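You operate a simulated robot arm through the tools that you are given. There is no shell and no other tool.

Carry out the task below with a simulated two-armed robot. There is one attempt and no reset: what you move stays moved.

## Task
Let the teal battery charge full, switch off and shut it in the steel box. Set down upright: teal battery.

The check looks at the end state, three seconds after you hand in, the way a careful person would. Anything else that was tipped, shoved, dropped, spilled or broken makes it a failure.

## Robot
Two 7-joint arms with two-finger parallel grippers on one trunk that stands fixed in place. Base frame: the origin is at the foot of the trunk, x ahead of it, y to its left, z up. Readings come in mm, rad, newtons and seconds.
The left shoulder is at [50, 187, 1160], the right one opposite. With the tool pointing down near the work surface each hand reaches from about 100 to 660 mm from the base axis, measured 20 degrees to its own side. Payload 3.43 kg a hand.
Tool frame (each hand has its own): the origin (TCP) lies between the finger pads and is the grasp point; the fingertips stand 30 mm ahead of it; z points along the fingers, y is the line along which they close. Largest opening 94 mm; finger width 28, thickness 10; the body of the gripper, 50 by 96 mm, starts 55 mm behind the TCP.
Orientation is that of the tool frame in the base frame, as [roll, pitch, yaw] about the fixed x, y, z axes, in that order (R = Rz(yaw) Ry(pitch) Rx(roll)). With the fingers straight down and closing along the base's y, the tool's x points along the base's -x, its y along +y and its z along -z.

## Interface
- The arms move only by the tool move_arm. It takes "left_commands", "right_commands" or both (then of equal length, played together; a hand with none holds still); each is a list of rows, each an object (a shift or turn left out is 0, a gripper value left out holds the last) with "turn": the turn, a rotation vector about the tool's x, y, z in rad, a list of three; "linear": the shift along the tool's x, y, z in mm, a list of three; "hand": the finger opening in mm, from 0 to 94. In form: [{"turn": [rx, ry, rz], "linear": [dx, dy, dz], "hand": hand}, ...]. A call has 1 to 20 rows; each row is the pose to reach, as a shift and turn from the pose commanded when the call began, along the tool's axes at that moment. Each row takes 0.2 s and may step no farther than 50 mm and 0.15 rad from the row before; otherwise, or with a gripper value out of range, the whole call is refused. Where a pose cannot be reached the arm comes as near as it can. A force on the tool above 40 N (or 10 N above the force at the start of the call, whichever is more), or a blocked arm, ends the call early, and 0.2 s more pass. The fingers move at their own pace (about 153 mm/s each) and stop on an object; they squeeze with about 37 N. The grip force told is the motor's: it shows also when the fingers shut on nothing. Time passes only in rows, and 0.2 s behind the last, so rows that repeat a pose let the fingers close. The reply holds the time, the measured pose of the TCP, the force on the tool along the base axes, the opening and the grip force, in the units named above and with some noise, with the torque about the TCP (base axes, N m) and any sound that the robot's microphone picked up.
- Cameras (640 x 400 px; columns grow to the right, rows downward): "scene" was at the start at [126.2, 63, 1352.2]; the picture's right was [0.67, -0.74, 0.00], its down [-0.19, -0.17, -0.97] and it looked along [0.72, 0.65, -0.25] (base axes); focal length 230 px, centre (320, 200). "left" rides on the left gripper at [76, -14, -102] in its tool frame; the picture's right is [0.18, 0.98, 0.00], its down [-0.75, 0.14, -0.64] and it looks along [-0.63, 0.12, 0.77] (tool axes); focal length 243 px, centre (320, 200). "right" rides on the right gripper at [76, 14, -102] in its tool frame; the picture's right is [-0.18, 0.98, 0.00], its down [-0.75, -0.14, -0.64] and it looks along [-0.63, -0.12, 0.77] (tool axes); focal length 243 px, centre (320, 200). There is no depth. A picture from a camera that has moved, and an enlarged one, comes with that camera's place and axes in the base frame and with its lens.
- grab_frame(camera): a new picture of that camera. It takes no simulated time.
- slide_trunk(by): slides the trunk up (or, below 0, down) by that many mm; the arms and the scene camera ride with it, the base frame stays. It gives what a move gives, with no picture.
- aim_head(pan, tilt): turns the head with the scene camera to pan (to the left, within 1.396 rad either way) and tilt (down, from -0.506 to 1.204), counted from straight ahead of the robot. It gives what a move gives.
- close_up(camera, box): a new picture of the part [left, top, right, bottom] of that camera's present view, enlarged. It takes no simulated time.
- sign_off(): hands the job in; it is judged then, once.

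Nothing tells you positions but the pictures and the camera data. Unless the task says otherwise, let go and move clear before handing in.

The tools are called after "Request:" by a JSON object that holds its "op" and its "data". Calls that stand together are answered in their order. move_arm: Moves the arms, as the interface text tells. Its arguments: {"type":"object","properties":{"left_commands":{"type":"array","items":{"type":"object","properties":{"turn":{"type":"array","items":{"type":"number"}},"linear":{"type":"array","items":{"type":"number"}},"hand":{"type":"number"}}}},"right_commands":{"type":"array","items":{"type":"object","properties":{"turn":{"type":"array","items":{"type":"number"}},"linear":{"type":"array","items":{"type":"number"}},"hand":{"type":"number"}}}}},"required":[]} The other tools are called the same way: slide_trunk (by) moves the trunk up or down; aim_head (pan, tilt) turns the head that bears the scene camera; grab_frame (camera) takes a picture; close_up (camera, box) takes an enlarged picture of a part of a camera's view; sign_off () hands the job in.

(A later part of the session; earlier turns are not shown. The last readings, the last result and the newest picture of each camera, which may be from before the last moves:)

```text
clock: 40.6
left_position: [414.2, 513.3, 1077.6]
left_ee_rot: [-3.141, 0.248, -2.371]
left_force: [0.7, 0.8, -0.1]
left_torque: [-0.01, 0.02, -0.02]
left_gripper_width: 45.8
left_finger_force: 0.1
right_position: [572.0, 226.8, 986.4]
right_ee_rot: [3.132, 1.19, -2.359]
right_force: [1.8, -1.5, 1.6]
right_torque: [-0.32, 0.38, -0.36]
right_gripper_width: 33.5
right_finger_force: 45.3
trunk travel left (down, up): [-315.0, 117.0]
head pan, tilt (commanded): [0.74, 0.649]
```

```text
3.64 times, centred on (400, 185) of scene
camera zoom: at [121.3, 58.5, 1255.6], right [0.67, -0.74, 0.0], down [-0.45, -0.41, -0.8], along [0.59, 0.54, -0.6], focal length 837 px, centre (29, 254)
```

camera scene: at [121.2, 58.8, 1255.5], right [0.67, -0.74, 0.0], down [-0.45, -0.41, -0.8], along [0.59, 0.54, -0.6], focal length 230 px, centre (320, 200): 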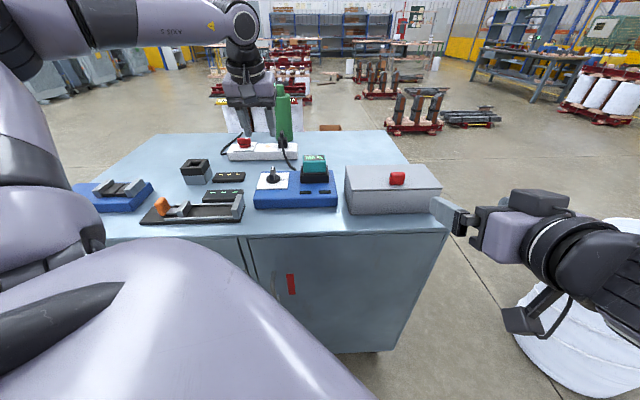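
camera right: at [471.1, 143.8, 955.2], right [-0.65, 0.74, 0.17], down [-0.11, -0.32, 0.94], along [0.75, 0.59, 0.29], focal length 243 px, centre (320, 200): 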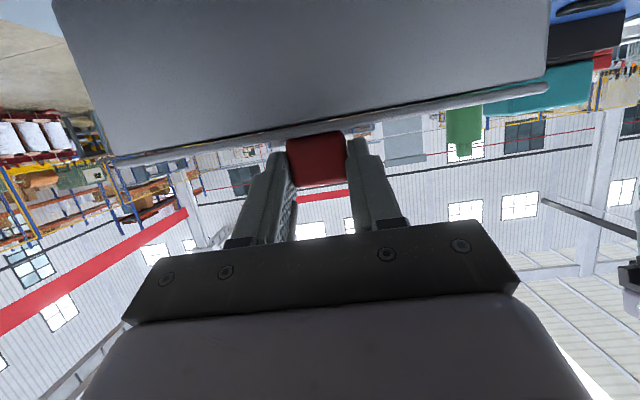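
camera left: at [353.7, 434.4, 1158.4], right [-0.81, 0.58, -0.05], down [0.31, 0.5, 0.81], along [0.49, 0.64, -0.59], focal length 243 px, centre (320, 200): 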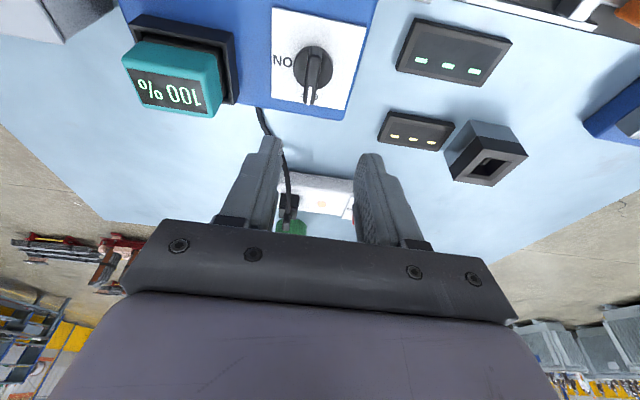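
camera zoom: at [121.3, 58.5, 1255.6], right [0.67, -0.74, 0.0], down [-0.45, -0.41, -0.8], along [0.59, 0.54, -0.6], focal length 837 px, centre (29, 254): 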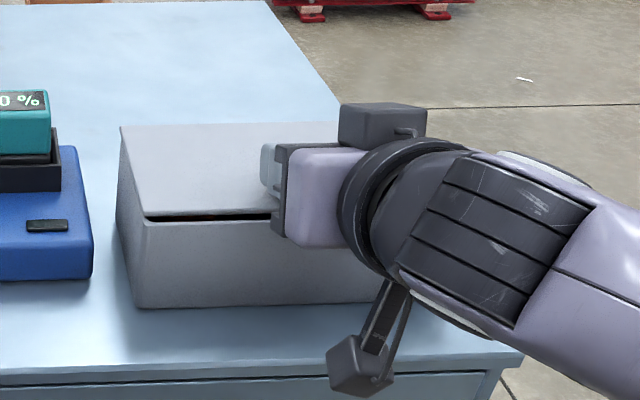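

Something gave: the force is near zero, the hand moved about 6 mm away, and a dark gap shows at the lid's front. Let me look closely at whether it slid or lifted.

Request:
{"op": "close_up", "data": {"camera": "right", "box": [80, 0, 600, 220]}}

Request:
{"op": "close_up", "data": {"camera": "scene", "box": [340, 160, 400, 210]}}

Request:
{"op": "grab_frame", "data": {"camera": "left"}}

```text
1.23 times, centred on (340, 110) of right
camera zoom: at [475.2, 148.2, 954.1], right [-0.65, 0.74, 0.17], down [-0.12, -0.32, 0.94], along [0.75, 0.59, 0.3], focal length 299 px, centre (295, 311)
```

zoom: 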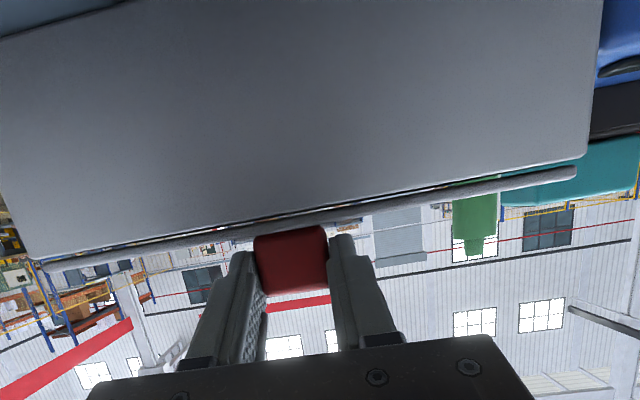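

```text
8.00 times, centred on (370, 185) of scene
camera zoom: at [121.3, 58.5, 1255.6], right [0.67, -0.74, 0.0], down [-0.45, -0.41, -0.8], along [0.59, 0.54, -0.6], focal length 1842 px, centre (-80, 320)
```

zoom: 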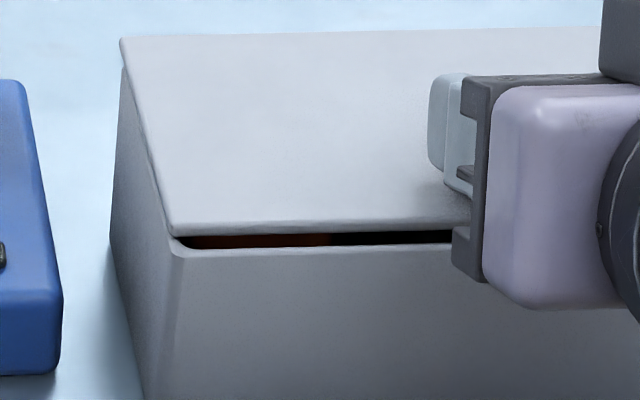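

```text
taken
camera left: at [353.9, 434.2, 1158.6], right [-0.81, 0.58, -0.05], down [0.31, 0.5, 0.81], along [0.49, 0.64, -0.59], focal length 243 px, centre (320, 200)
```

left: 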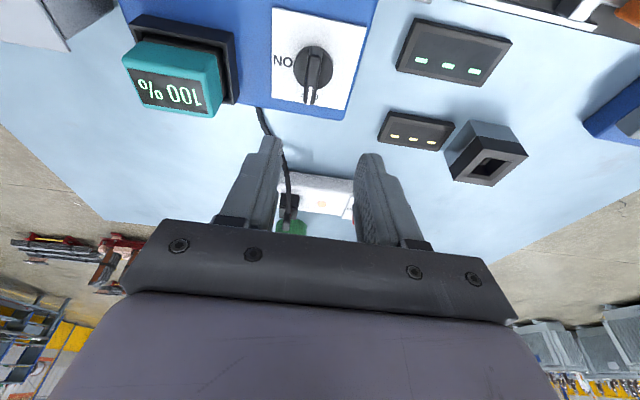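

Let me zoom further on the gap to tell sliding from lifting.

Request:
{"op": "close_up", "data": {"camera": "right", "box": [340, 100, 560, 190]}}

Request:
{"op": "close_up", "data": {"camera": "right", "box": [80, 130, 320, 230]}}

```text
2.91 times, centred on (450, 145) of right
camera zoom: at [475.2, 148.2, 954.1], right [-0.65, 0.74, 0.17], down [-0.12, -0.32, 0.94], along [0.75, 0.59, 0.3], focal length 706 px, centre (-58, 360)
```

zoom: 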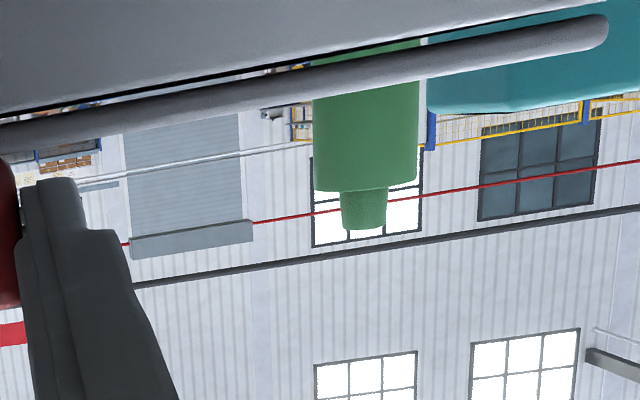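

```text
2.67 times, centred on (200, 180) of right
camera zoom: at [475.2, 148.2, 954.1], right [-0.65, 0.74, 0.17], down [-0.12, -0.32, 0.94], along [0.75, 0.59, 0.3], focal length 647 px, centre (640, 253)
```

zoom: 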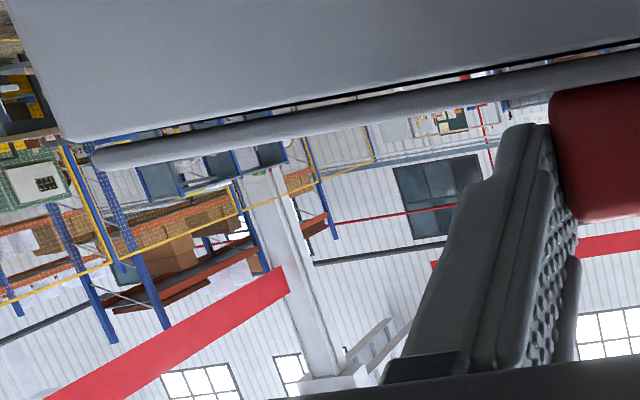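

Background shows through the gap only near the corners, so the lid is hinged at the back and has risen a little; it seems stiff or damped. I'll keep lifting along the arc, slowly.

Request:
{"op": "move_arm", "data": {"right_commands": [{"linear": [-1.5, 0, 0]}, {"linear": [-3, 0, 0]}, {"linear": [-4.5, 0, 0]}, {"linear": [-6, 0, 0]}, {"linear": [-7.5, 0, 0]}, {"linear": [-9, 0, 0]}, {"linear": [-9, 0, 0]}, {"linear": [-9, 0, 0]}]}}

Request:
{"op": "close_up", "data": {"camera": "scene", "box": [330, 150, 430, 215]}}

Request:
{"op": "grab_frame", "data": {"camera": "right"}}

```text
clock: 42.4
left_position: [415.5, 513.2, 1076.0]
left_ee_rot: [3.141, 0.244, -2.369]
left_force: [0.6, -0.5, -0.3]
left_torque: [0.02, 0.01, 0.03]
left_gripper_width: 46.1
left_finger_force: 0.1
right_position: [576.4, 229.4, 985.6]
right_ee_rot: [3.127, 1.176, -2.362]
right_force: [-0.6, 0.0, -29.2]
right_torque: [-0.74, 0.26, -0.15]
right_gripper_width: 33.7
right_finger_force: 45.1
trunk travel left (down, up): [-315.0, 117.0]
head pan, tilt (commanded): [0.74, 0.649]
```

```text
6.15 times, centred on (380, 182) of scene
camera zoom: at [123.9, 59.9, 1255.0], right [0.67, -0.74, 0.0], down [-0.45, -0.41, -0.79], along [0.59, 0.54, -0.61], focal length 1417 px, centre (-49, 308)
```

zoom: 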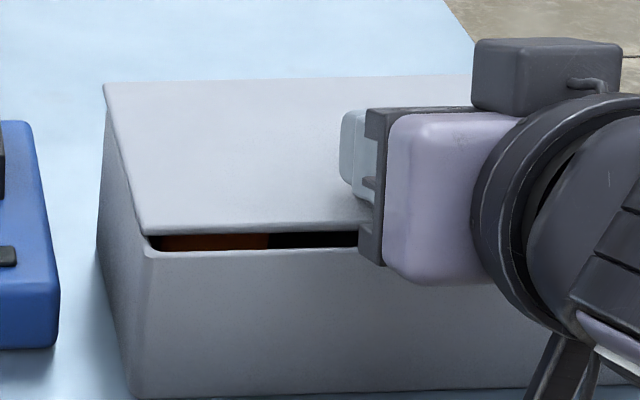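

```text
taken
camera right: at [478.1, 150.8, 956.2], right [-0.65, 0.74, 0.17], down [-0.11, -0.32, 0.94], along [0.75, 0.59, 0.29], focal length 243 px, centre (320, 200)
```

right: 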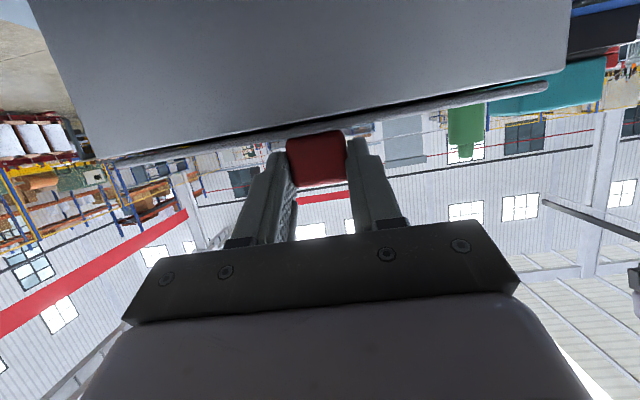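

The hand has moved another 5 mm away with no rise, and the knob hasn't shifted in the grip: the lid slides backward. I'll take off the upward pull and push it straight back.

Request:
{"op": "move_arm", "data": {"right_commands": [{"linear": [4, 0, 1.5]}, {"linear": [7.4, 0, 3]}, {"linear": [5.5, 0, 7.6]}, {"linear": [3.6, 0, 12.3]}, {"linear": [1.7, 0, 16.9]}, {"linear": [-0.2, 0, 21.5]}, {"linear": [-2.1, 0, 26.1]}, {"linear": [-4, 0, 30.8]}]}}

Request:
{"op": "close_up", "data": {"camera": "scene", "box": [330, 140, 450, 215]}}

Request:
{"op": "grab_frame", "data": {"camera": "right"}}

```text
clock: 44.0
left_position: [413.6, 514.0, 1078.6]
left_ee_rot: [-3.138, 0.247, -2.37]
left_force: [-0.1, -0.3, 0.1]
left_torque: [0.04, 0.02, -0.01]
left_gripper_width: 46.1
left_finger_force: 0.1
right_position: [591.0, 244.7, 985.4]
right_ee_rot: [3.105, 1.188, -2.37]
right_force: [-14.8, 11.6, -10.2]
right_torque: [-1.21, 0.0, 0.25]
right_gripper_width: 34.2
right_finger_force: 45.1
trunk travel left (down, up): [-315.0, 117.0]
head pan, tilt (commanded): [0.74, 0.649]
stopped in row 8 (right hand): the force on the tool passed its limit at 51 N (the readings are from after the stop); the commanded pose is now the measured one
```

```text
5.33 times, centred on (390, 178) of scene
camera zoom: at [120.7, 59.5, 1255.5], right [0.67, -0.74, 0.0], down [-0.45, -0.41, -0.8], along [0.59, 0.54, -0.6], focal length 1228 px, centre (-53, 320)
```

zoom: 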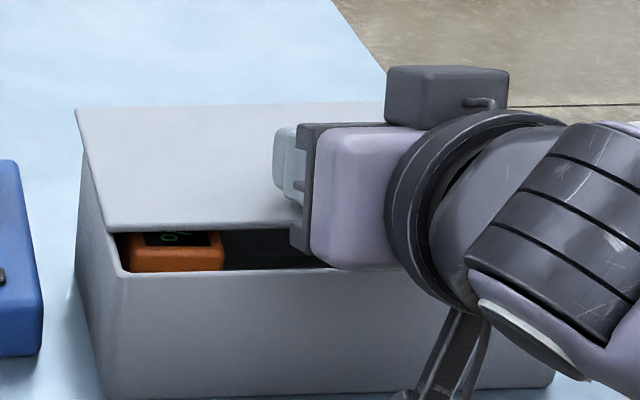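

```text
taken
camera right: at [494.4, 164.7, 954.9], right [-0.66, 0.73, 0.18], down [-0.11, -0.33, 0.94], along [0.74, 0.6, 0.3], focal length 243 px, centre (320, 200)
```

right: 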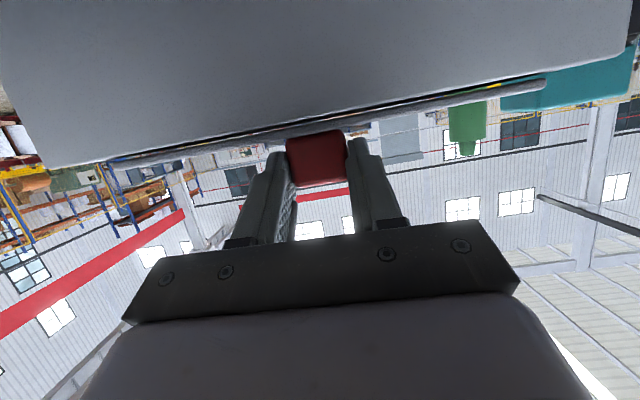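

The lid slides back and reveals an orange battery already standing in the left part of the box, so the teal one must go beside it. I'll relieve the sideways strain and keep sliding the lid back.

Request:
{"op": "move_arm", "data": {"right_commands": [{"linear": [1.9, 3, 0.75]}, {"linear": [0, 2.8, 5.4]}, {"linear": [-1.8, 2.6, 10]}, {"linear": [-3.7, 2.5, 14.7]}, {"linear": [-5.6, 2.3, 19.3]}, {"linear": [-7.4, 2.1, 23.9]}, {"linear": [-9.3, 1.9, 28.6]}, {"linear": [-11.2, 1.75, 33.2]}]}}

Request:
{"op": "close_up", "data": {"camera": "scene", "box": [330, 140, 450, 215]}}

```text
clock: 44.5
left_position: [414.5, 513.3, 1078.1]
left_ee_rot: [-3.136, 0.246, -2.367]
left_force: [0.4, 0.1, -0.1]
left_torque: [-0.02, 0.0, 0.01]
left_gripper_width: 46.2
left_finger_force: 0.0
right_position: [591.8, 245.2, 985.7]
right_ee_rot: [3.09, 1.19, -2.38]
right_force: [-12.1, 10.8, -6.6]
right_torque: [-1.17, -0.17, 0.07]
right_gripper_width: 34.1
right_finger_force: 44.7
trunk travel left (down, up): [-315.0, 117.0]
head pan, tilt (commanded): [0.74, 0.649]
stopped in row 2 (right hand): the force on the tool passed its limit at 49 N (the readings are from after the stop); the commanded pose is now the measured one
```

```text
5.33 times, centred on (390, 178) of scene
camera zoom: at [120.5, 59.7, 1255.7], right [0.67, -0.74, 0.0], down [-0.45, -0.41, -0.8], along [0.59, 0.54, -0.6], focal length 1228 px, centre (-53, 320)
```

zoom: 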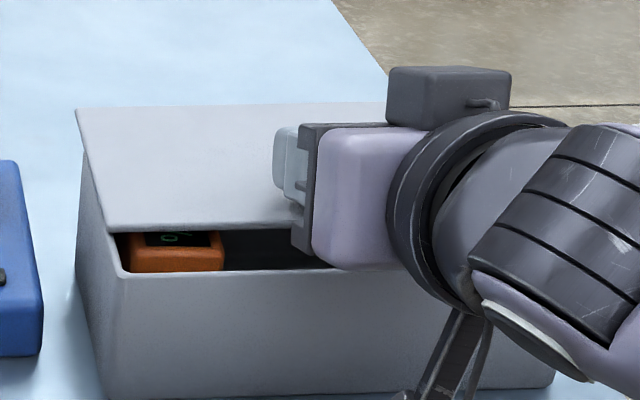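

It stopped again with a sideways strain. Let me look at the whole scene for what the right hand or lid is touching.

Request:
{"op": "grab_frame", "data": {"camera": "scene"}}

Request:
{"op": "grab_frame", "data": {"camera": "right"}}

Request:
{"op": "close_up", "data": {"camera": "scene", "box": [320, 120, 520, 240]}}

```text
taken
camera scene: at [120.5, 59.7, 1255.7], right [0.67, -0.74, 0.0], down [-0.45, -0.41, -0.8], along [0.59, 0.54, -0.6], focal length 230 px, centre (320, 200)
```

scene: 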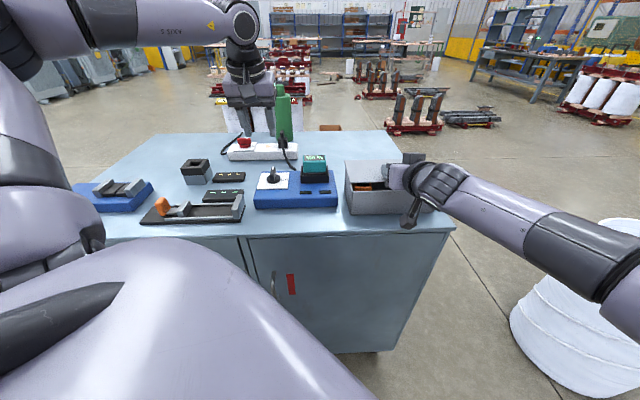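

```text
taken
camera right: at [494.8, 164.6, 954.7], right [-0.66, 0.73, 0.19], down [-0.1, -0.34, 0.94], along [0.74, 0.6, 0.3], focal length 243 px, centre (320, 200)
```

right: 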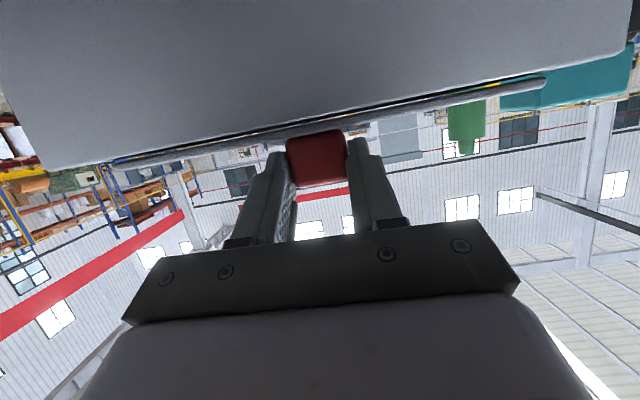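

```text
3.20 times, centred on (420, 180) of scene
camera zoom: at [120.5, 59.7, 1255.7], right [0.67, -0.74, 0.0], down [-0.45, -0.41, -0.8], along [0.59, 0.54, -0.6], focal length 737 px, centre (0, 264)
```

zoom: 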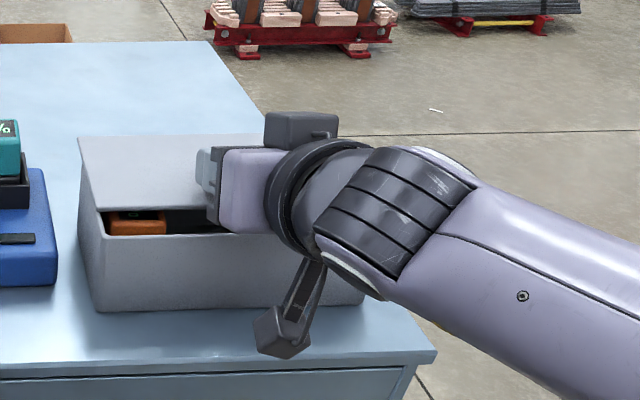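

The right wrist is bent near its limit here. I'll do a tiny controlled push to see in which direction the resistance builds.

Request:
{"op": "move_arm", "data": {"right_commands": [{"linear": [0, 3, 0.1]}, {"linear": [0, 5, 0.2]}]}}

Request:
{"op": "move_arm", "data": {"right_commands": [{"linear": [-0.7, 0, 1.9]}, {"linear": [-1.5, 0, 3.7]}, {"linear": [-1.5, 0, 3.7]}]}}

```text
clock: 45.1
left_position: [412.6, 513.9, 1077.3]
left_ee_rot: [-3.137, 0.245, -2.369]
left_force: [-0.1, -0.1, 1.1]
left_torque: [-0.05, 0.01, -0.01]
left_gripper_width: 45.7
left_finger_force: 0.0
right_position: [592.0, 244.3, 985.5]
right_ee_rot: [3.086, 1.189, -2.394]
right_force: [-16.2, 15.7, -5.8]
right_torque: [-0.09, -1.26, 0.32]
right_gripper_width: 33.8
right_finger_force: 44.4
trunk travel left (down, up): [-315.0, 117.0]
head pan, tilt (commanded): [0.74, 0.649]
```

```text
clock: 45.5
left_position: [413.6, 514.0, 1077.9]
left_ee_rot: [-3.137, 0.246, -2.369]
left_force: [0.4, 0.4, -0.9]
left_torque: [0.01, 0.0, 0.0]
left_gripper_width: 46.0
left_finger_force: 0.2
right_position: [590.9, 243.5, 986.5]
right_ee_rot: [3.071, 1.188, -2.396]
right_force: [-14.8, 13.3, -6.0]
right_torque: [-1.1, -0.31, 0.29]
right_gripper_width: 34.4
right_finger_force: 45.1
trunk travel left (down, up): [-315.0, 117.0]
head pan, tilt (commanded): [0.74, 0.649]
stopped in row 2 (right hand): the force on the tool passed its limit at 44 N (the readings are from after the stop); the commanded pose is now the measured one
```

The readings don't add up to a simple lid stop. I'll open the right hand's fingers and see whether the force disappears — that tells me if the strain comes from the lid or from the arm itself.

Request:
{"op": "move_arm", "data": {"right_commands": [{"hand": 50}, {"hand": 60}]}}

Request:
{"op": "grab_frame", "data": {"camera": "right"}}

Request:
{"op": "close_up", "data": {"camera": "scene", "box": [320, 120, 520, 240]}}

```text
clock: 46.1
left_position: [413.8, 512.4, 1076.9]
left_ee_rot: [-3.138, 0.245, -2.368]
left_force: [-0.1, -0.7, -0.4]
left_torque: [0.03, -0.01, 0.0]
left_gripper_width: 45.8
left_finger_force: 0.1
right_position: [596.6, 239.7, 986.9]
right_ee_rot: [3.067, 1.187, -2.412]
right_force: [0.1, -0.1, 0.7]
right_torque: [0.02, 0.01, -0.01]
right_gripper_width: 60.2
right_finger_force: 0.1
trunk travel left (down, up): [-315.0, 117.0]
head pan, tilt (commanded): [0.74, 0.649]
```

```text
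taken
camera right: at [498.9, 161.6, 955.0], right [-0.65, 0.73, 0.2], down [-0.1, -0.34, 0.93], along [0.75, 0.59, 0.3], focal length 243 px, centre (320, 200)
```

right: 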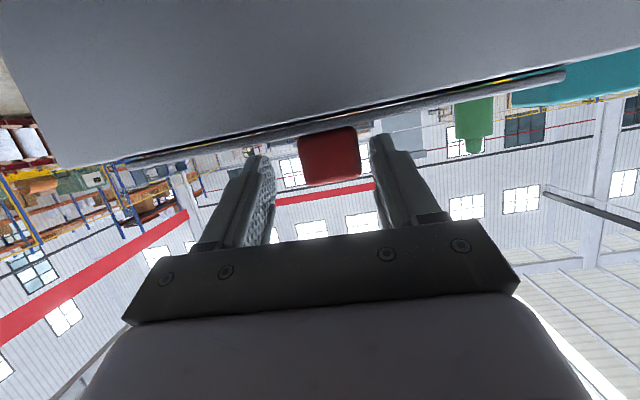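

```text
3.20 times, centred on (420, 180) of scene
camera zoom: at [121.2, 58.7, 1255.5], right [0.67, -0.74, 0.0], down [-0.45, -0.41, -0.8], along [0.59, 0.54, -0.6], focal length 737 px, centre (0, 264)
```

zoom: 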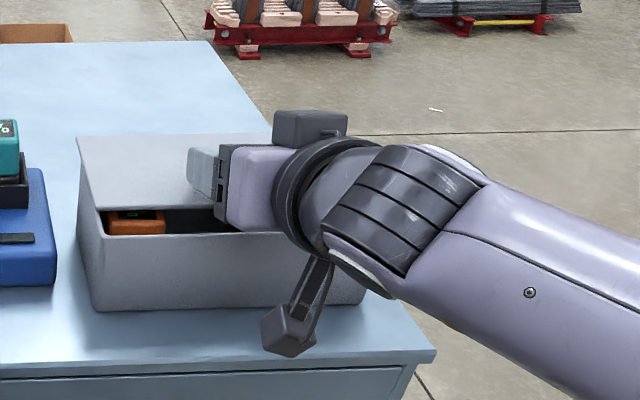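

The strain vanished on release and the hand drifted about 7 mm to the right: its pose had crept sideways. I'll recentre it on the knob and square up its orientation while open.

Request:
{"op": "move_arm", "data": {"right_commands": [{"turn": [0.018, -0.006, -0.008], "linear": [0.8, 3.7, 0.4]}, {"turn": [0.0356, -0.013, -0.0157], "linear": [1.5, 7.3, 0.9]}, {"turn": [0.0356, -0.013, -0.0157], "linear": [1.5, 7.3, 0.9]}]}}

Request:
{"op": "grab_frame", "data": {"camera": "right"}}

```text
clock: 47.0
left_position: [414.2, 512.1, 1077.2]
left_ee_rot: [-3.138, 0.246, -2.369]
left_force: [0.3, -0.1, 0.4]
left_torque: [0.02, 0.01, -0.03]
left_gripper_width: 46.0
left_finger_force: 0.1
right_position: [598.2, 238.9, 986.1]
right_ee_rot: [3.141, 1.203, -2.386]
right_force: [-0.5, 0.1, 0.4]
right_torque: [-0.03, -0.02, 0.0]
right_gripper_width: 60.1
right_finger_force: 0.1
trunk travel left (down, up): [-315.0, 117.0]
head pan, tilt (commanded): [0.74, 0.649]
```

```text
taken
camera right: at [497.6, 163.9, 953.4], right [-0.63, 0.76, 0.17], down [-0.14, -0.33, 0.93], along [0.77, 0.56, 0.31], focal length 243 px, centre (320, 200)
```

right: 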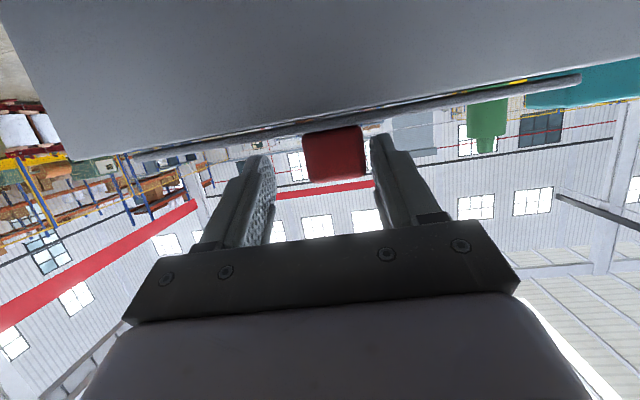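

The open hand won't go left even with no tool force: the right arm itself is blocked (probably against its own trunk). I'll withdraw it straight back off the knob and park it, and finish sliding the lid with the left hand.

Request:
{"op": "move_arm", "data": {"right_commands": [{"linear": [7, 0, -18.6], "hand": 70}, {"linear": [14.5, 0, -37], "hand": 70}, {"linear": [21.7, 0, -56]}, {"linear": [29, 0, -74.6]}, {"linear": [20, -15, -105]}, {"linear": [12, -35, -140]}, {"linear": [10, -55, -175]}, {"linear": [10, -75, -205]}]}}

Request:
{"op": "grab_frame", "data": {"camera": "scene"}}

Request:
{"op": "close_up", "data": {"camera": "scene", "box": [320, 130, 460, 220]}}

```text
clock: 48.8
left_position: [414.0, 512.9, 1077.4]
left_ee_rot: [-3.139, 0.248, -2.371]
left_force: [0.0, 0.3, 0.6]
left_torque: [0.0, 0.0, 0.0]
left_gripper_width: 45.8
left_finger_force: 0.1
right_position: [502.8, 60.3, 1053.8]
right_ee_rot: [-3.139, 1.202, -2.367]
right_force: [0.8, -0.3, 0.4]
right_torque: [0.0, 0.02, -0.04]
right_gripper_width: 69.8
right_finger_force: 0.1
trunk travel left (down, up): [-315.0, 117.0]
head pan, tilt (commanded): [0.74, 0.649]
```

```text
taken
camera scene: at [121.1, 58.5, 1255.6], right [0.67, -0.74, 0.0], down [-0.45, -0.41, -0.8], along [0.59, 0.54, -0.6], focal length 230 px, centre (320, 200)
```

scene: 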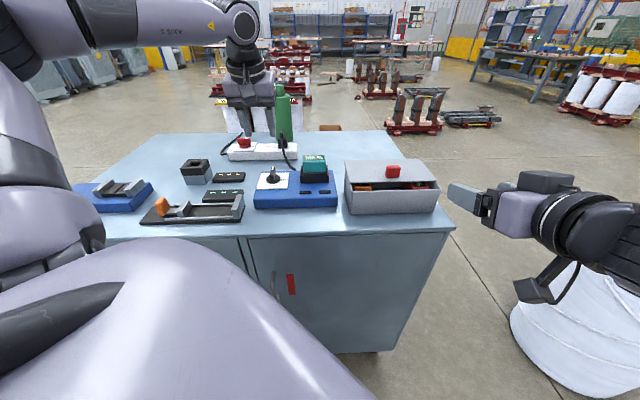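

```text
4.44 times, centred on (390, 175) of scene
camera zoom: at [121.1, 58.5, 1255.6], right [0.67, -0.74, 0.0], down [-0.45, -0.41, -0.8], along [0.59, 0.54, -0.6], focal length 1024 px, centre (9, 311)
```

zoom: 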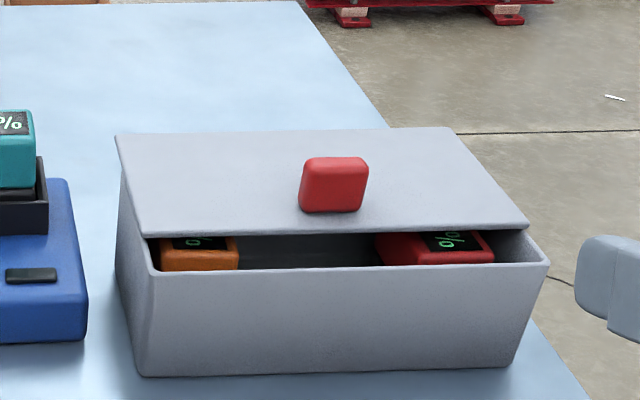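

Now I can see in: an orange battery on the left, a red one on the right, and a free gap between them where the teal one can stand. The lid needs to go further back, so I'll park the right arm and bring the left hand round, fingers closed, to push the knob from the front.

Request:
{"op": "move_arm", "data": {"left_commands": [{"turn": [0.0206, 0, 0.0814], "linear": [20, -29.9, -9.7], "hand": 20}, {"turn": [0.0412, 0, 0.163], "linear": [40, -59.8, -19.4], "hand": 2}, {"turn": [0.0618, 0, 0.244], "linear": [60, -89.6, -29.2]}, {"turn": [0.0824, 0, 0.3256], "linear": [80, -119.5, -38.9]}, {"turn": [0.103, 0, 0.407], "linear": [99.9, -149.4, -48.6]}], "right_commands": [{"linear": [7.5, -2.9, -33.9]}, {"linear": [15, -5.7, -67.8]}, {"linear": [22.5, -8.6, -101.8]}, {"linear": [30, -11.4, -135.7]}, {"linear": [37.5, -14.3, -169.6]}]}}

Request:
{"op": "grab_frame", "data": {"camera": "left"}}

Request:
{"op": "grab_frame", "data": {"camera": "scene"}}

```text
clock: 50.0
left_position: [441.2, 329.4, 1101.7]
left_ee_rot: [-3.139, 0.247, -2.79]
left_force: [-0.4, 0.0, 0.0]
left_torque: [-0.01, 0.0, 0.03]
left_gripper_width: 1.9
left_finger_force: 0.1
right_position: [387.2, -70.8, 1075.4]
right_ee_rot: [-3.141, 1.202, -2.366]
right_force: [-0.6, -0.4, -0.2]
right_torque: [-0.01, 0.03, 0.0]
right_gripper_width: 70.1
right_finger_force: 0.1
trunk travel left (down, up): [-315.0, 117.0]
head pan, tilt (commanded): [0.74, 0.649]
```

```text
taken
camera left: at [353.5, 283.5, 1182.7], right [-0.5, 0.86, -0.05], down [0.49, 0.33, 0.81], along [0.71, 0.38, -0.59], focal length 243 px, centre (320, 200)
```

left: 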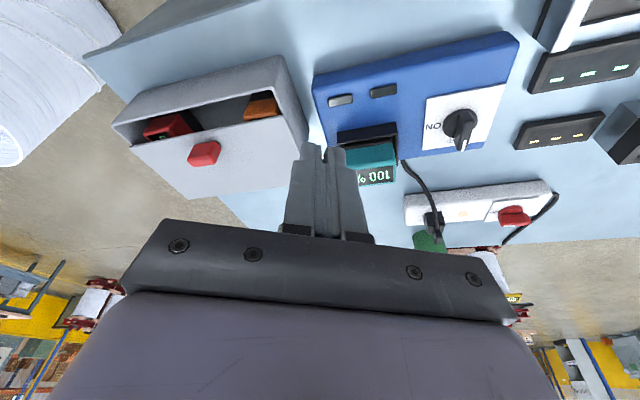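

```text
taken
camera scene: at [121.0, 58.3, 1255.6], right [0.67, -0.74, 0.0], down [-0.45, -0.41, -0.8], along [0.59, 0.54, -0.6], focal length 230 px, centre (320, 200)
```

scene: 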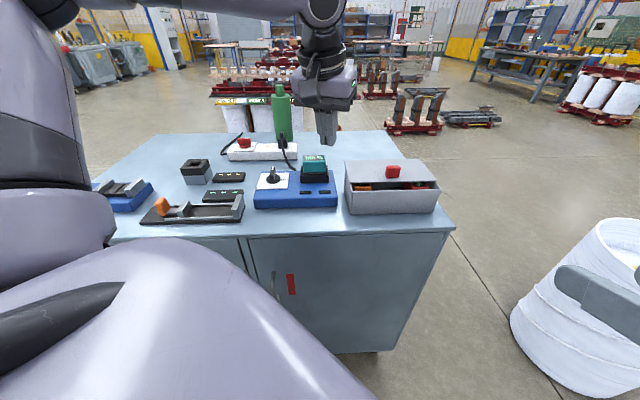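

Good overview; I'll zoom on the box from this angle to measure the free gap.

Request:
{"op": "close_up", "data": {"camera": "left", "box": [100, 50, 320, 210]}}

```text
2.50 times, centred on (210, 130) of left
camera zoom: at [353.5, 283.5, 1182.7], right [-0.5, 0.86, -0.05], down [0.49, 0.33, 0.81], along [0.71, 0.38, -0.59], focal length 606 px, centre (595, 375)
```

zoom: 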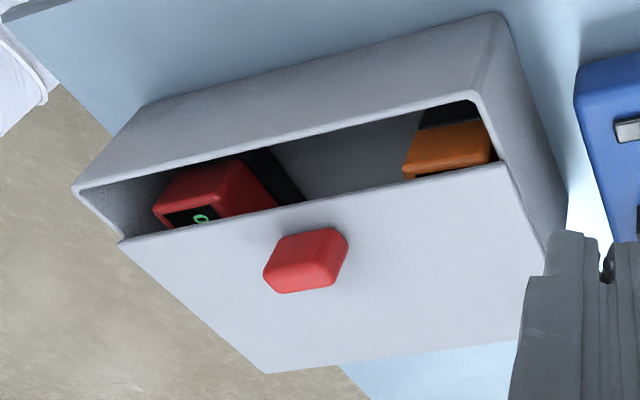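

Tilting the left hand forward and bringing it to the front of the knob.

Request:
{"op": "move_arm", "data": {"left_commands": [{"turn": [0, -0.136, 0], "linear": [-2.6, -21.2, 10]}, {"turn": [0, -0.272, 0], "linear": [-5.2, -42.4, 22]}, {"turn": [0, -0.409, 0], "linear": [-7.8, -63.6, 36]}, {"turn": [0, -0.545, 0], "linear": [-10.4, -84.7, 50]}, {"turn": [0, -0.681, 0], "linear": [-13, -106, 65]}, {"turn": [0, -0.818, 0], "linear": [-15.6, -127, 82]}, {"turn": [0, -0.954, 0], "linear": [-18.2, -148.3, 97.5]}, {"turn": [0, -0.954, 0], "linear": [-18.2, -148.3, 97.5]}]}}

Request:
{"op": "grab_frame", "data": {"camera": "left"}}

Request:
{"op": "close_up", "data": {"camera": "scene", "box": [300, 110, 480, 230]}}

```text
clock: 51.8
left_position: [530.8, 205.0, 1011.9]
left_ee_rot: [-3.127, 1.203, -2.779]
left_force: [0.1, -0.2, 0.0]
left_torque: [0.0, -0.02, 0.02]
left_gripper_width: 2.1
left_finger_force: 0.1
right_position: [389.0, -71.5, 1075.8]
right_ee_rot: [3.141, 1.202, -2.367]
right_force: [0.2, -0.3, 0.4]
right_torque: [-0.01, 0.0, 0.02]
right_gripper_width: 69.9
right_finger_force: 0.1
trunk travel left (down, up): [-315.0, 117.0]
head pan, tilt (commanded): [0.74, 0.649]
```

```text
taken
camera left: at [420.4, 149.9, 977.7], right [-0.4, 0.9, -0.18], down [-0.36, 0.02, 0.93], along [0.84, 0.44, 0.31], focal length 243 px, centre (320, 200)
```

left: 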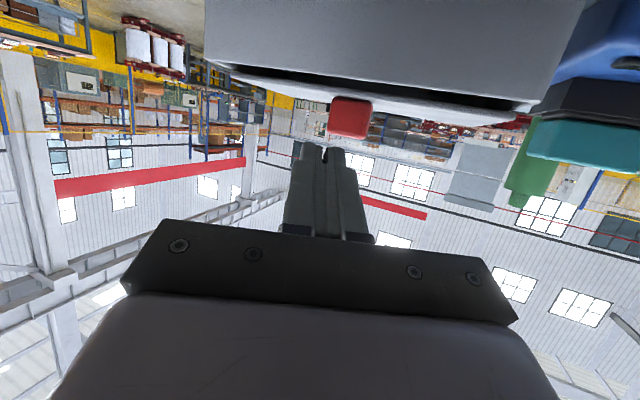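

```text
3.33 times, centred on (390, 170) of scene
camera zoom: at [121.3, 58.6, 1255.5], right [0.67, -0.74, 0.0], down [-0.45, -0.41, -0.8], along [0.59, 0.54, -0.6], focal length 768 px, centre (87, 300)
```

zoom: 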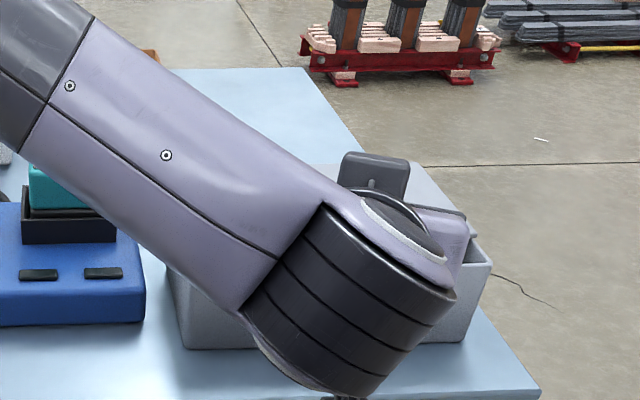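

The hand is in front of the knob. Pushing the lid's front edge just left of the knob is more robust than the rounded knob, so I'll lower the closed fingertip to just in front of that edge, over the free gap.

Request:
{"op": "move_arm", "data": {"left_commands": [{"linear": [-3.5, 27.9, 8.7]}, {"linear": [14, 28, 15.5]}, {"linear": [32, 28.1, 22.4]}, {"linear": [32, 28.1, 22.4]}]}}

Request:
{"op": "close_up", "data": {"camera": "left", "box": [180, 0, 560, 220]}}

Request:
{"op": "close_up", "data": {"camera": "scene", "box": [300, 110, 480, 230]}}

Request:
{"op": "grab_frame", "data": {"camera": "right"}}

```text
clock: 52.8
left_position: [528.0, 233.5, 976.5]
left_ee_rot: [-3.131, 1.205, -2.779]
left_force: [-2.1, 3.3, 7.0]
left_torque: [0.15, -0.03, 0.08]
left_gripper_width: 2.1
left_finger_force: 0.1
right_position: [387.8, -69.2, 1077.0]
right_ee_rot: [-3.137, 1.203, -2.364]
right_force: [-0.1, -0.5, -0.6]
right_torque: [0.0, -0.01, 0.0]
right_gripper_width: 70.3
right_finger_force: 0.1
trunk travel left (down, up): [-315.0, 117.0]
head pan, tilt (commanded): [0.74, 0.649]
```

```text
1.68 times, centred on (370, 110) of left
camera zoom: at [418.3, 178.0, 941.0], right [-0.4, 0.9, -0.18], down [-0.36, 0.02, 0.93], along [0.84, 0.44, 0.32], focal length 409 px, centre (236, 352)
```

zoom: 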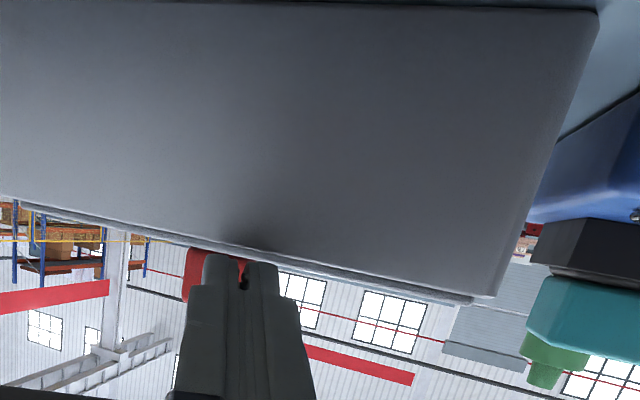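

```text
3.33 times, centred on (390, 170) of scene
camera zoom: at [120.3, 58.8, 1255.7], right [0.67, -0.74, 0.0], down [-0.45, -0.41, -0.8], along [0.59, 0.54, -0.6], focal length 768 px, centre (87, 300)
```

zoom: 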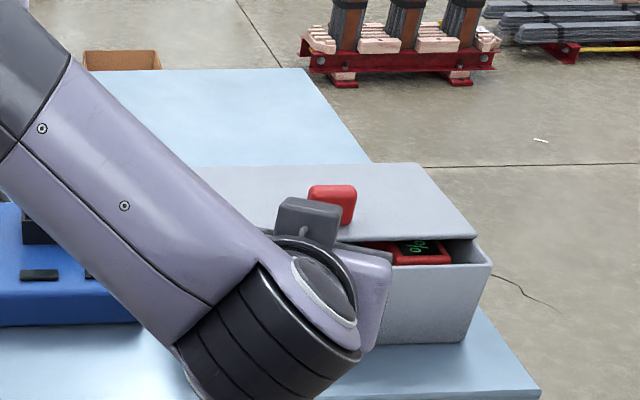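

```text
taken
camera right: at [288.9, -146.9, 1043.1], right [-0.64, 0.75, 0.17], down [-0.14, -0.33, 0.93], along [0.76, 0.58, 0.31], focal length 243 px, centre (320, 200)
```

right: 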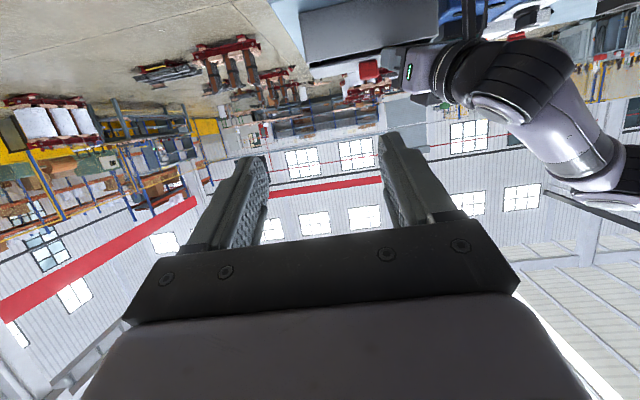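

The finger is resting lightly on the box's front rim (7 N). I'll lift it 5 mm and then push the lid edge back, lowering slightly once past the rim.

Request:
{"op": "move_arm", "data": {"left_commands": [{"linear": [-4.7, 0, -1.8]}, {"linear": [-6.3, 2, 2.5]}, {"linear": [-8, 4.1, 6.7]}, {"linear": [-9.6, 6.1, 11]}, {"linear": [-9.4, 8.1, 15.9]}, {"linear": [-9.2, 10.2, 20.9]}, {"linear": [-9, 12.2, 25.9]}]}}

Request:
{"op": "close_up", "data": {"camera": "scene", "box": [300, 110, 480, 230]}}

Request:
{"op": "close_up", "data": {"camera": "left", "box": [180, 0, 560, 220]}}

```text
clock: 54.4
left_position: [550.9, 254.5, 973.5]
left_ee_rot: [-3.131, 1.203, -2.78]
left_force: [0.0, 0.0, 1.6]
left_torque: [0.02, -0.01, -0.01]
left_gripper_width: 1.5
left_finger_force: 0.1
right_position: [388.6, -70.5, 1075.9]
right_ee_rot: [-3.14, 1.203, -2.367]
right_force: [-0.4, -1.0, 0.1]
right_torque: [0.01, -0.03, 0.01]
right_gripper_width: 69.9
right_finger_force: 0.0
trunk travel left (down, up): [-315.0, 117.0]
head pan, tilt (commanded): [0.74, 0.649]
```

```text
3.33 times, centred on (390, 170) of scene
camera zoom: at [120.9, 58.6, 1255.6], right [0.67, -0.74, 0.0], down [-0.45, -0.41, -0.8], along [0.59, 0.54, -0.6], focal length 768 px, centre (87, 300)
```

zoom: 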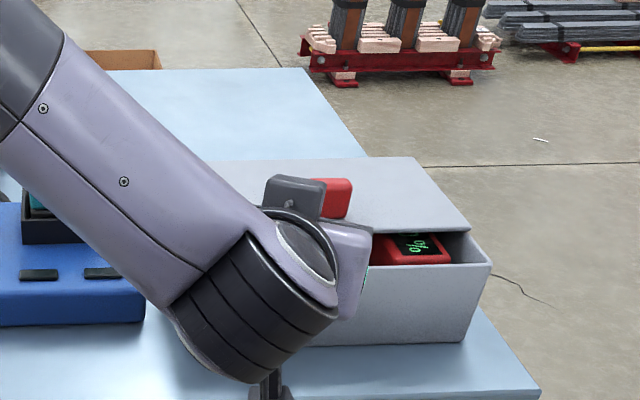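

```text
1.68 times, centred on (370, 110) of left
camera zoom: at [441.4, 199.6, 938.6], right [-0.4, 0.9, -0.17], down [-0.36, 0.02, 0.93], along [0.84, 0.44, 0.31], focal length 409 px, centre (236, 352)
```

zoom: 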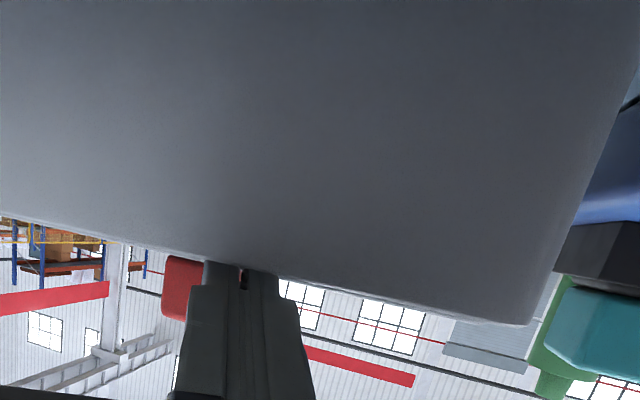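

The lid slides easily. Continuing to push it back.

Request:
{"op": "move_arm", "data": {"left_commands": [{"linear": [-1.7, 2, 4.3]}, {"linear": [-3.3, 4.1, 8.5]}, {"linear": [-5, 6.1, 12.8]}, {"linear": [-6.6, 8.1, 17]}, {"linear": [-8.3, 10.2, 21.3]}, {"linear": [-9.9, 12.2, 25.6]}, {"linear": [-11.6, 14.2, 29.8]}, {"linear": [-13.2, 16.3, 34.1]}]}}

Request:
{"op": "close_up", "data": {"camera": "scene", "box": [300, 110, 480, 230]}}

Request:
{"op": "grab_frame", "data": {"camera": "left"}}

```text
clock: 56.1
left_position: [578.3, 282.5, 971.8]
left_ee_rot: [-3.132, 1.203, -2.783]
left_force: [-1.3, -0.1, 0.1]
left_torque: [-0.05, 0.01, 0.0]
left_gripper_width: 2.0
left_finger_force: 0.1
right_position: [388.7, -71.4, 1075.8]
right_ee_rot: [3.14, 1.202, -2.367]
right_force: [-0.1, 0.0, 0.2]
right_torque: [-0.01, -0.01, -0.01]
right_gripper_width: 70.1
right_finger_force: 0.0
trunk travel left (down, up): [-315.0, 117.0]
head pan, tilt (commanded): [0.74, 0.649]
```

```text
3.33 times, centred on (390, 170) of scene
camera zoom: at [121.1, 58.7, 1255.5], right [0.67, -0.74, 0.0], down [-0.45, -0.41, -0.8], along [0.59, 0.54, -0.6], focal length 768 px, centre (87, 300)
```

zoom: 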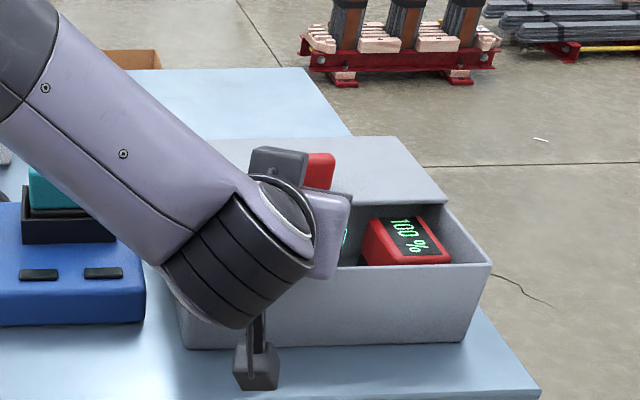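

```text
taken
camera left: at [470.2, 227.7, 937.6], right [-0.4, 0.9, -0.17], down [-0.36, 0.02, 0.93], along [0.84, 0.44, 0.31], focal length 243 px, centre (320, 200)
```

left: 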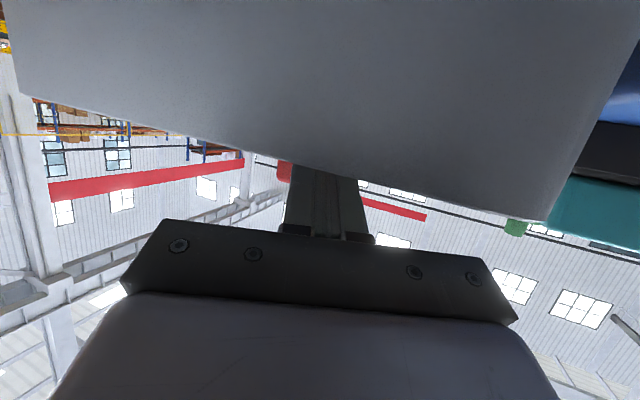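

The red battery reads 100 % and the opening is growing; the lid edge is near n ≈ 635. I'll push about 22 mm more, minding the wrist camera's distance to the box front.

Request:
{"op": "move_arm", "data": {"left_commands": [{"linear": [-1.5, 1.8, 3.8]}, {"linear": [-3, 3.7, 7.7]}, {"linear": [-4.5, 5.5, 11.5]}, {"linear": [-5.9, 7.3, 15.3]}, {"linear": [-7.3, 9, 18.8]}]}}

Request:
{"op": "close_up", "data": {"camera": "scene", "box": [300, 110, 480, 230]}}

```text
clock: 57.4
left_position: [594.6, 299.6, 972.8]
left_ee_rot: [-3.133, 1.201, -2.782]
left_force: [0.3, -2.9, 1.2]
left_torque: [0.03, -0.05, 0.0]
left_gripper_width: 1.0
left_finger_force: 0.1
right_position: [386.8, -70.8, 1076.4]
right_ee_rot: [-3.141, 1.204, -2.367]
right_force: [-0.5, -0.5, 0.0]
right_torque: [0.0, 0.0, 0.0]
right_gripper_width: 69.8
right_finger_force: 0.0
trunk travel left (down, up): [-315.0, 117.0]
head pan, tilt (commanded): [0.74, 0.649]
```

```text
3.33 times, centred on (390, 170) of scene
camera zoom: at [121.0, 58.5, 1255.6], right [0.67, -0.74, 0.0], down [-0.45, -0.41, -0.8], along [0.59, 0.54, -0.6], focal length 768 px, centre (87, 300)
```

zoom: 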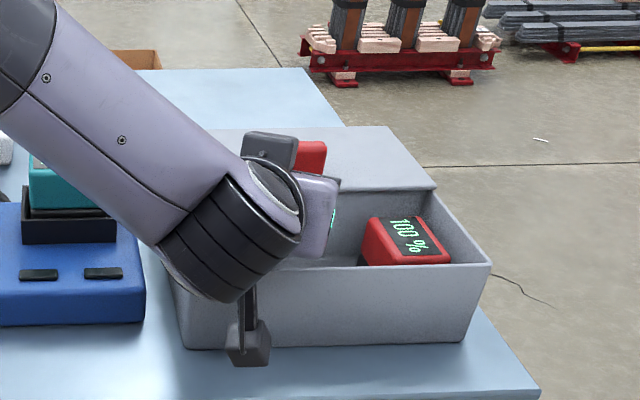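

The box is now almost fully open (lid edge ≈ n 657). I'll back off, rise, and turn the hand upright again toward the battery, checking the box interior from above on the way.

Request:
{"op": "move_arm", "data": {"left_commands": [{"linear": [3.3, -4.1, -8.5]}, {"linear": [-20, -4.2, -17.5]}, {"linear": [-50, -4.3, -30]}, {"linear": [-84, -4.5, -42]}, {"linear": [-90, 0, -75]}]}}

Request:
{"op": "move_arm", "data": {"left_commands": [{"turn": [0, 0.14, 0], "linear": [0, 5, -15]}, {"turn": [0, 0.28, 0], "linear": [0, 10, -30]}, {"turn": [0, 0.42, 0], "linear": [0, 15, -45]}, {"turn": [0, 0.56, 0], "linear": [0, 20, -55]}, {"turn": [0, 0.7, 0], "linear": [0, 25, -65]}, {"turn": [0, 0.85, 0], "linear": [0, 30, -70]}]}}

Request:
{"op": "grab_frame", "data": {"camera": "left"}}

Request:
{"op": "grab_frame", "data": {"camera": "scene"}}

```text
clock: 58.5
left_position: [557.5, 286.7, 1086.5]
left_ee_rot: [-3.133, 1.202, -2.78]
left_force: [-0.3, -0.1, 0.6]
left_torque: [-0.02, -0.01, -0.01]
left_gripper_width: 2.3
left_finger_force: 0.0
right_position: [387.8, -69.1, 1077.6]
right_ee_rot: [-3.14, 1.205, -2.364]
right_force: [-1.1, -0.2, -0.4]
right_torque: [-0.01, 0.02, -0.01]
right_gripper_width: 69.9
right_finger_force: 0.1
trunk travel left (down, up): [-315.0, 117.0]
head pan, tilt (commanded): [0.74, 0.649]
```

```text
clock: 60.0
left_position: [487.8, 291.8, 1109.8]
left_ee_rot: [-3.137, 0.35, -2.788]
left_force: [0.0, 0.0, -0.4]
left_torque: [0.0, 0.0, -0.01]
left_gripper_width: 2.1
left_finger_force: 0.1
right_position: [387.8, -70.1, 1075.8]
right_ee_rot: [3.141, 1.201, -2.366]
right_force: [0.0, 0.2, 0.9]
right_torque: [0.0, 0.02, 0.0]
right_gripper_width: 70.2
right_finger_force: 0.1
trunk travel left (down, up): [-315.0, 117.0]
head pan, tilt (commanded): [0.74, 0.649]
```

```text
taken
camera left: at [393.8, 242.7, 1179.6], right [-0.5, 0.86, -0.07], down [0.41, 0.3, 0.86], along [0.76, 0.4, -0.5], focal length 243 px, centre (320, 200)
```

left: 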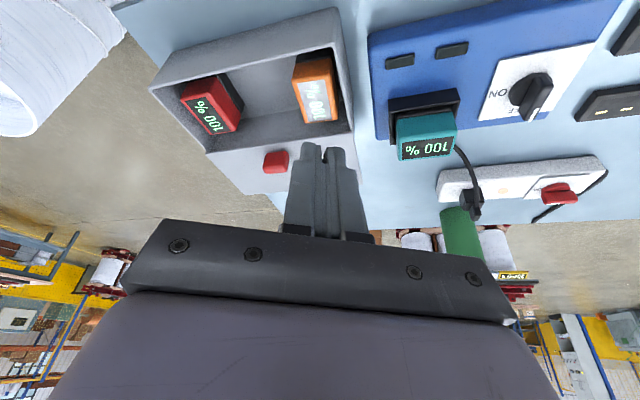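

```text
taken
camera scene: at [121.3, 58.8, 1255.5], right [0.67, -0.74, 0.0], down [-0.45, -0.41, -0.8], along [0.59, 0.54, -0.6], focal length 230 px, centre (320, 200)
```

scene: 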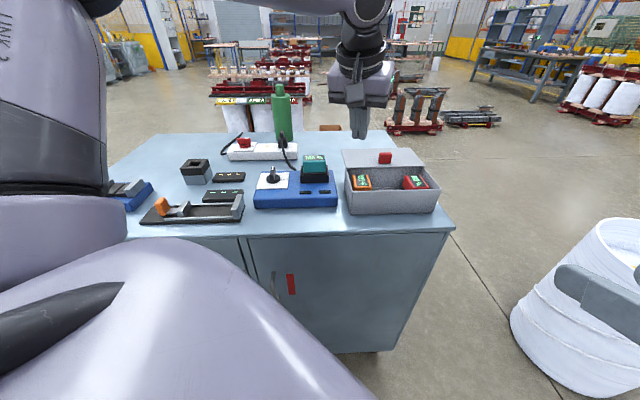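

The interior is well visible now: orange left, red right, middle free. Zooming to measure.

Request:
{"op": "close_up", "data": {"camera": "left", "box": [140, 0, 370, 190]}}

Request:
{"op": "close_up", "data": {"camera": "scene", "box": [330, 140, 450, 220]}}

Request:
{"op": "close_up", "data": {"camera": "left", "box": [360, 40, 520, 180]}}

Request:
{"op": "close_up", "data": {"camera": "scene", "box": [245, 145, 345, 215]}}

```text
2.11 times, centred on (255, 95) of left
camera zoom: at [393.8, 242.7, 1179.6], right [-0.5, 0.86, -0.07], down [0.41, 0.3, 0.86], along [0.76, 0.4, -0.5], focal length 511 px, centre (457, 421)
```

zoom: 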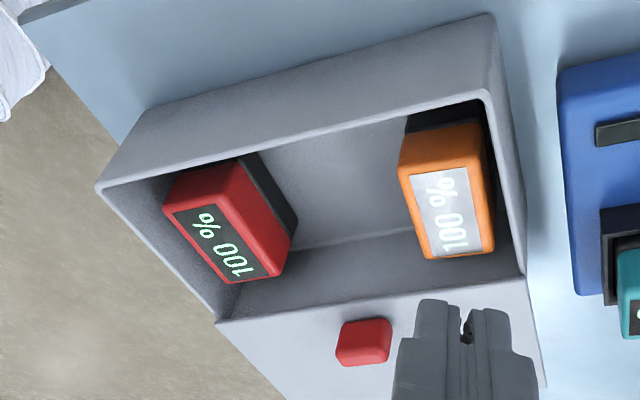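

```text
5.00 times, centred on (390, 180) of scene
camera zoom: at [121.3, 58.8, 1255.5], right [0.67, -0.74, 0.0], down [-0.45, -0.41, -0.8], along [0.59, 0.54, -0.6], focal length 1151 px, centre (-30, 300)
```

zoom: 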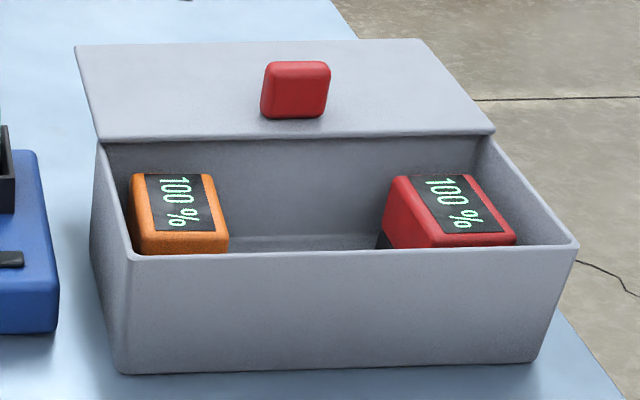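

```text
2.86 times, centred on (440, 110) of left
camera zoom: at [393.8, 242.7, 1179.6], right [-0.5, 0.86, -0.07], down [0.41, 0.3, 0.86], along [0.76, 0.4, -0.5], focal length 693 px, centre (-23, 457)
```

zoom: 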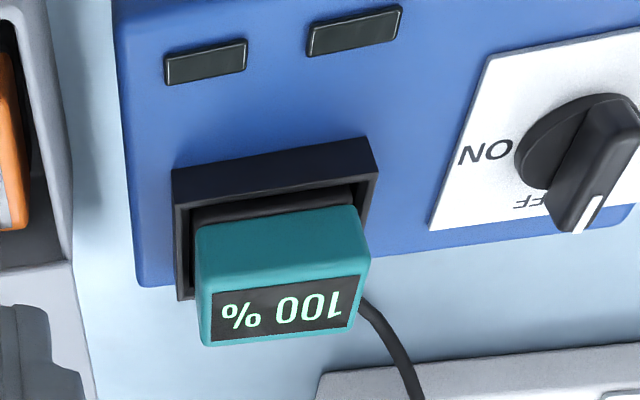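

```text
5.71 times, centred on (295, 180) of scene
camera zoom: at [121.3, 58.8, 1255.5], right [0.67, -0.74, 0.0], down [-0.45, -0.41, -0.8], along [0.59, 0.54, -0.6], focal length 1316 px, centre (463, 314)
```

zoom: 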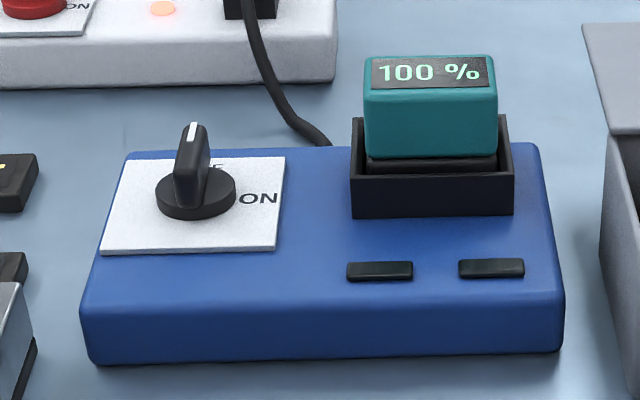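

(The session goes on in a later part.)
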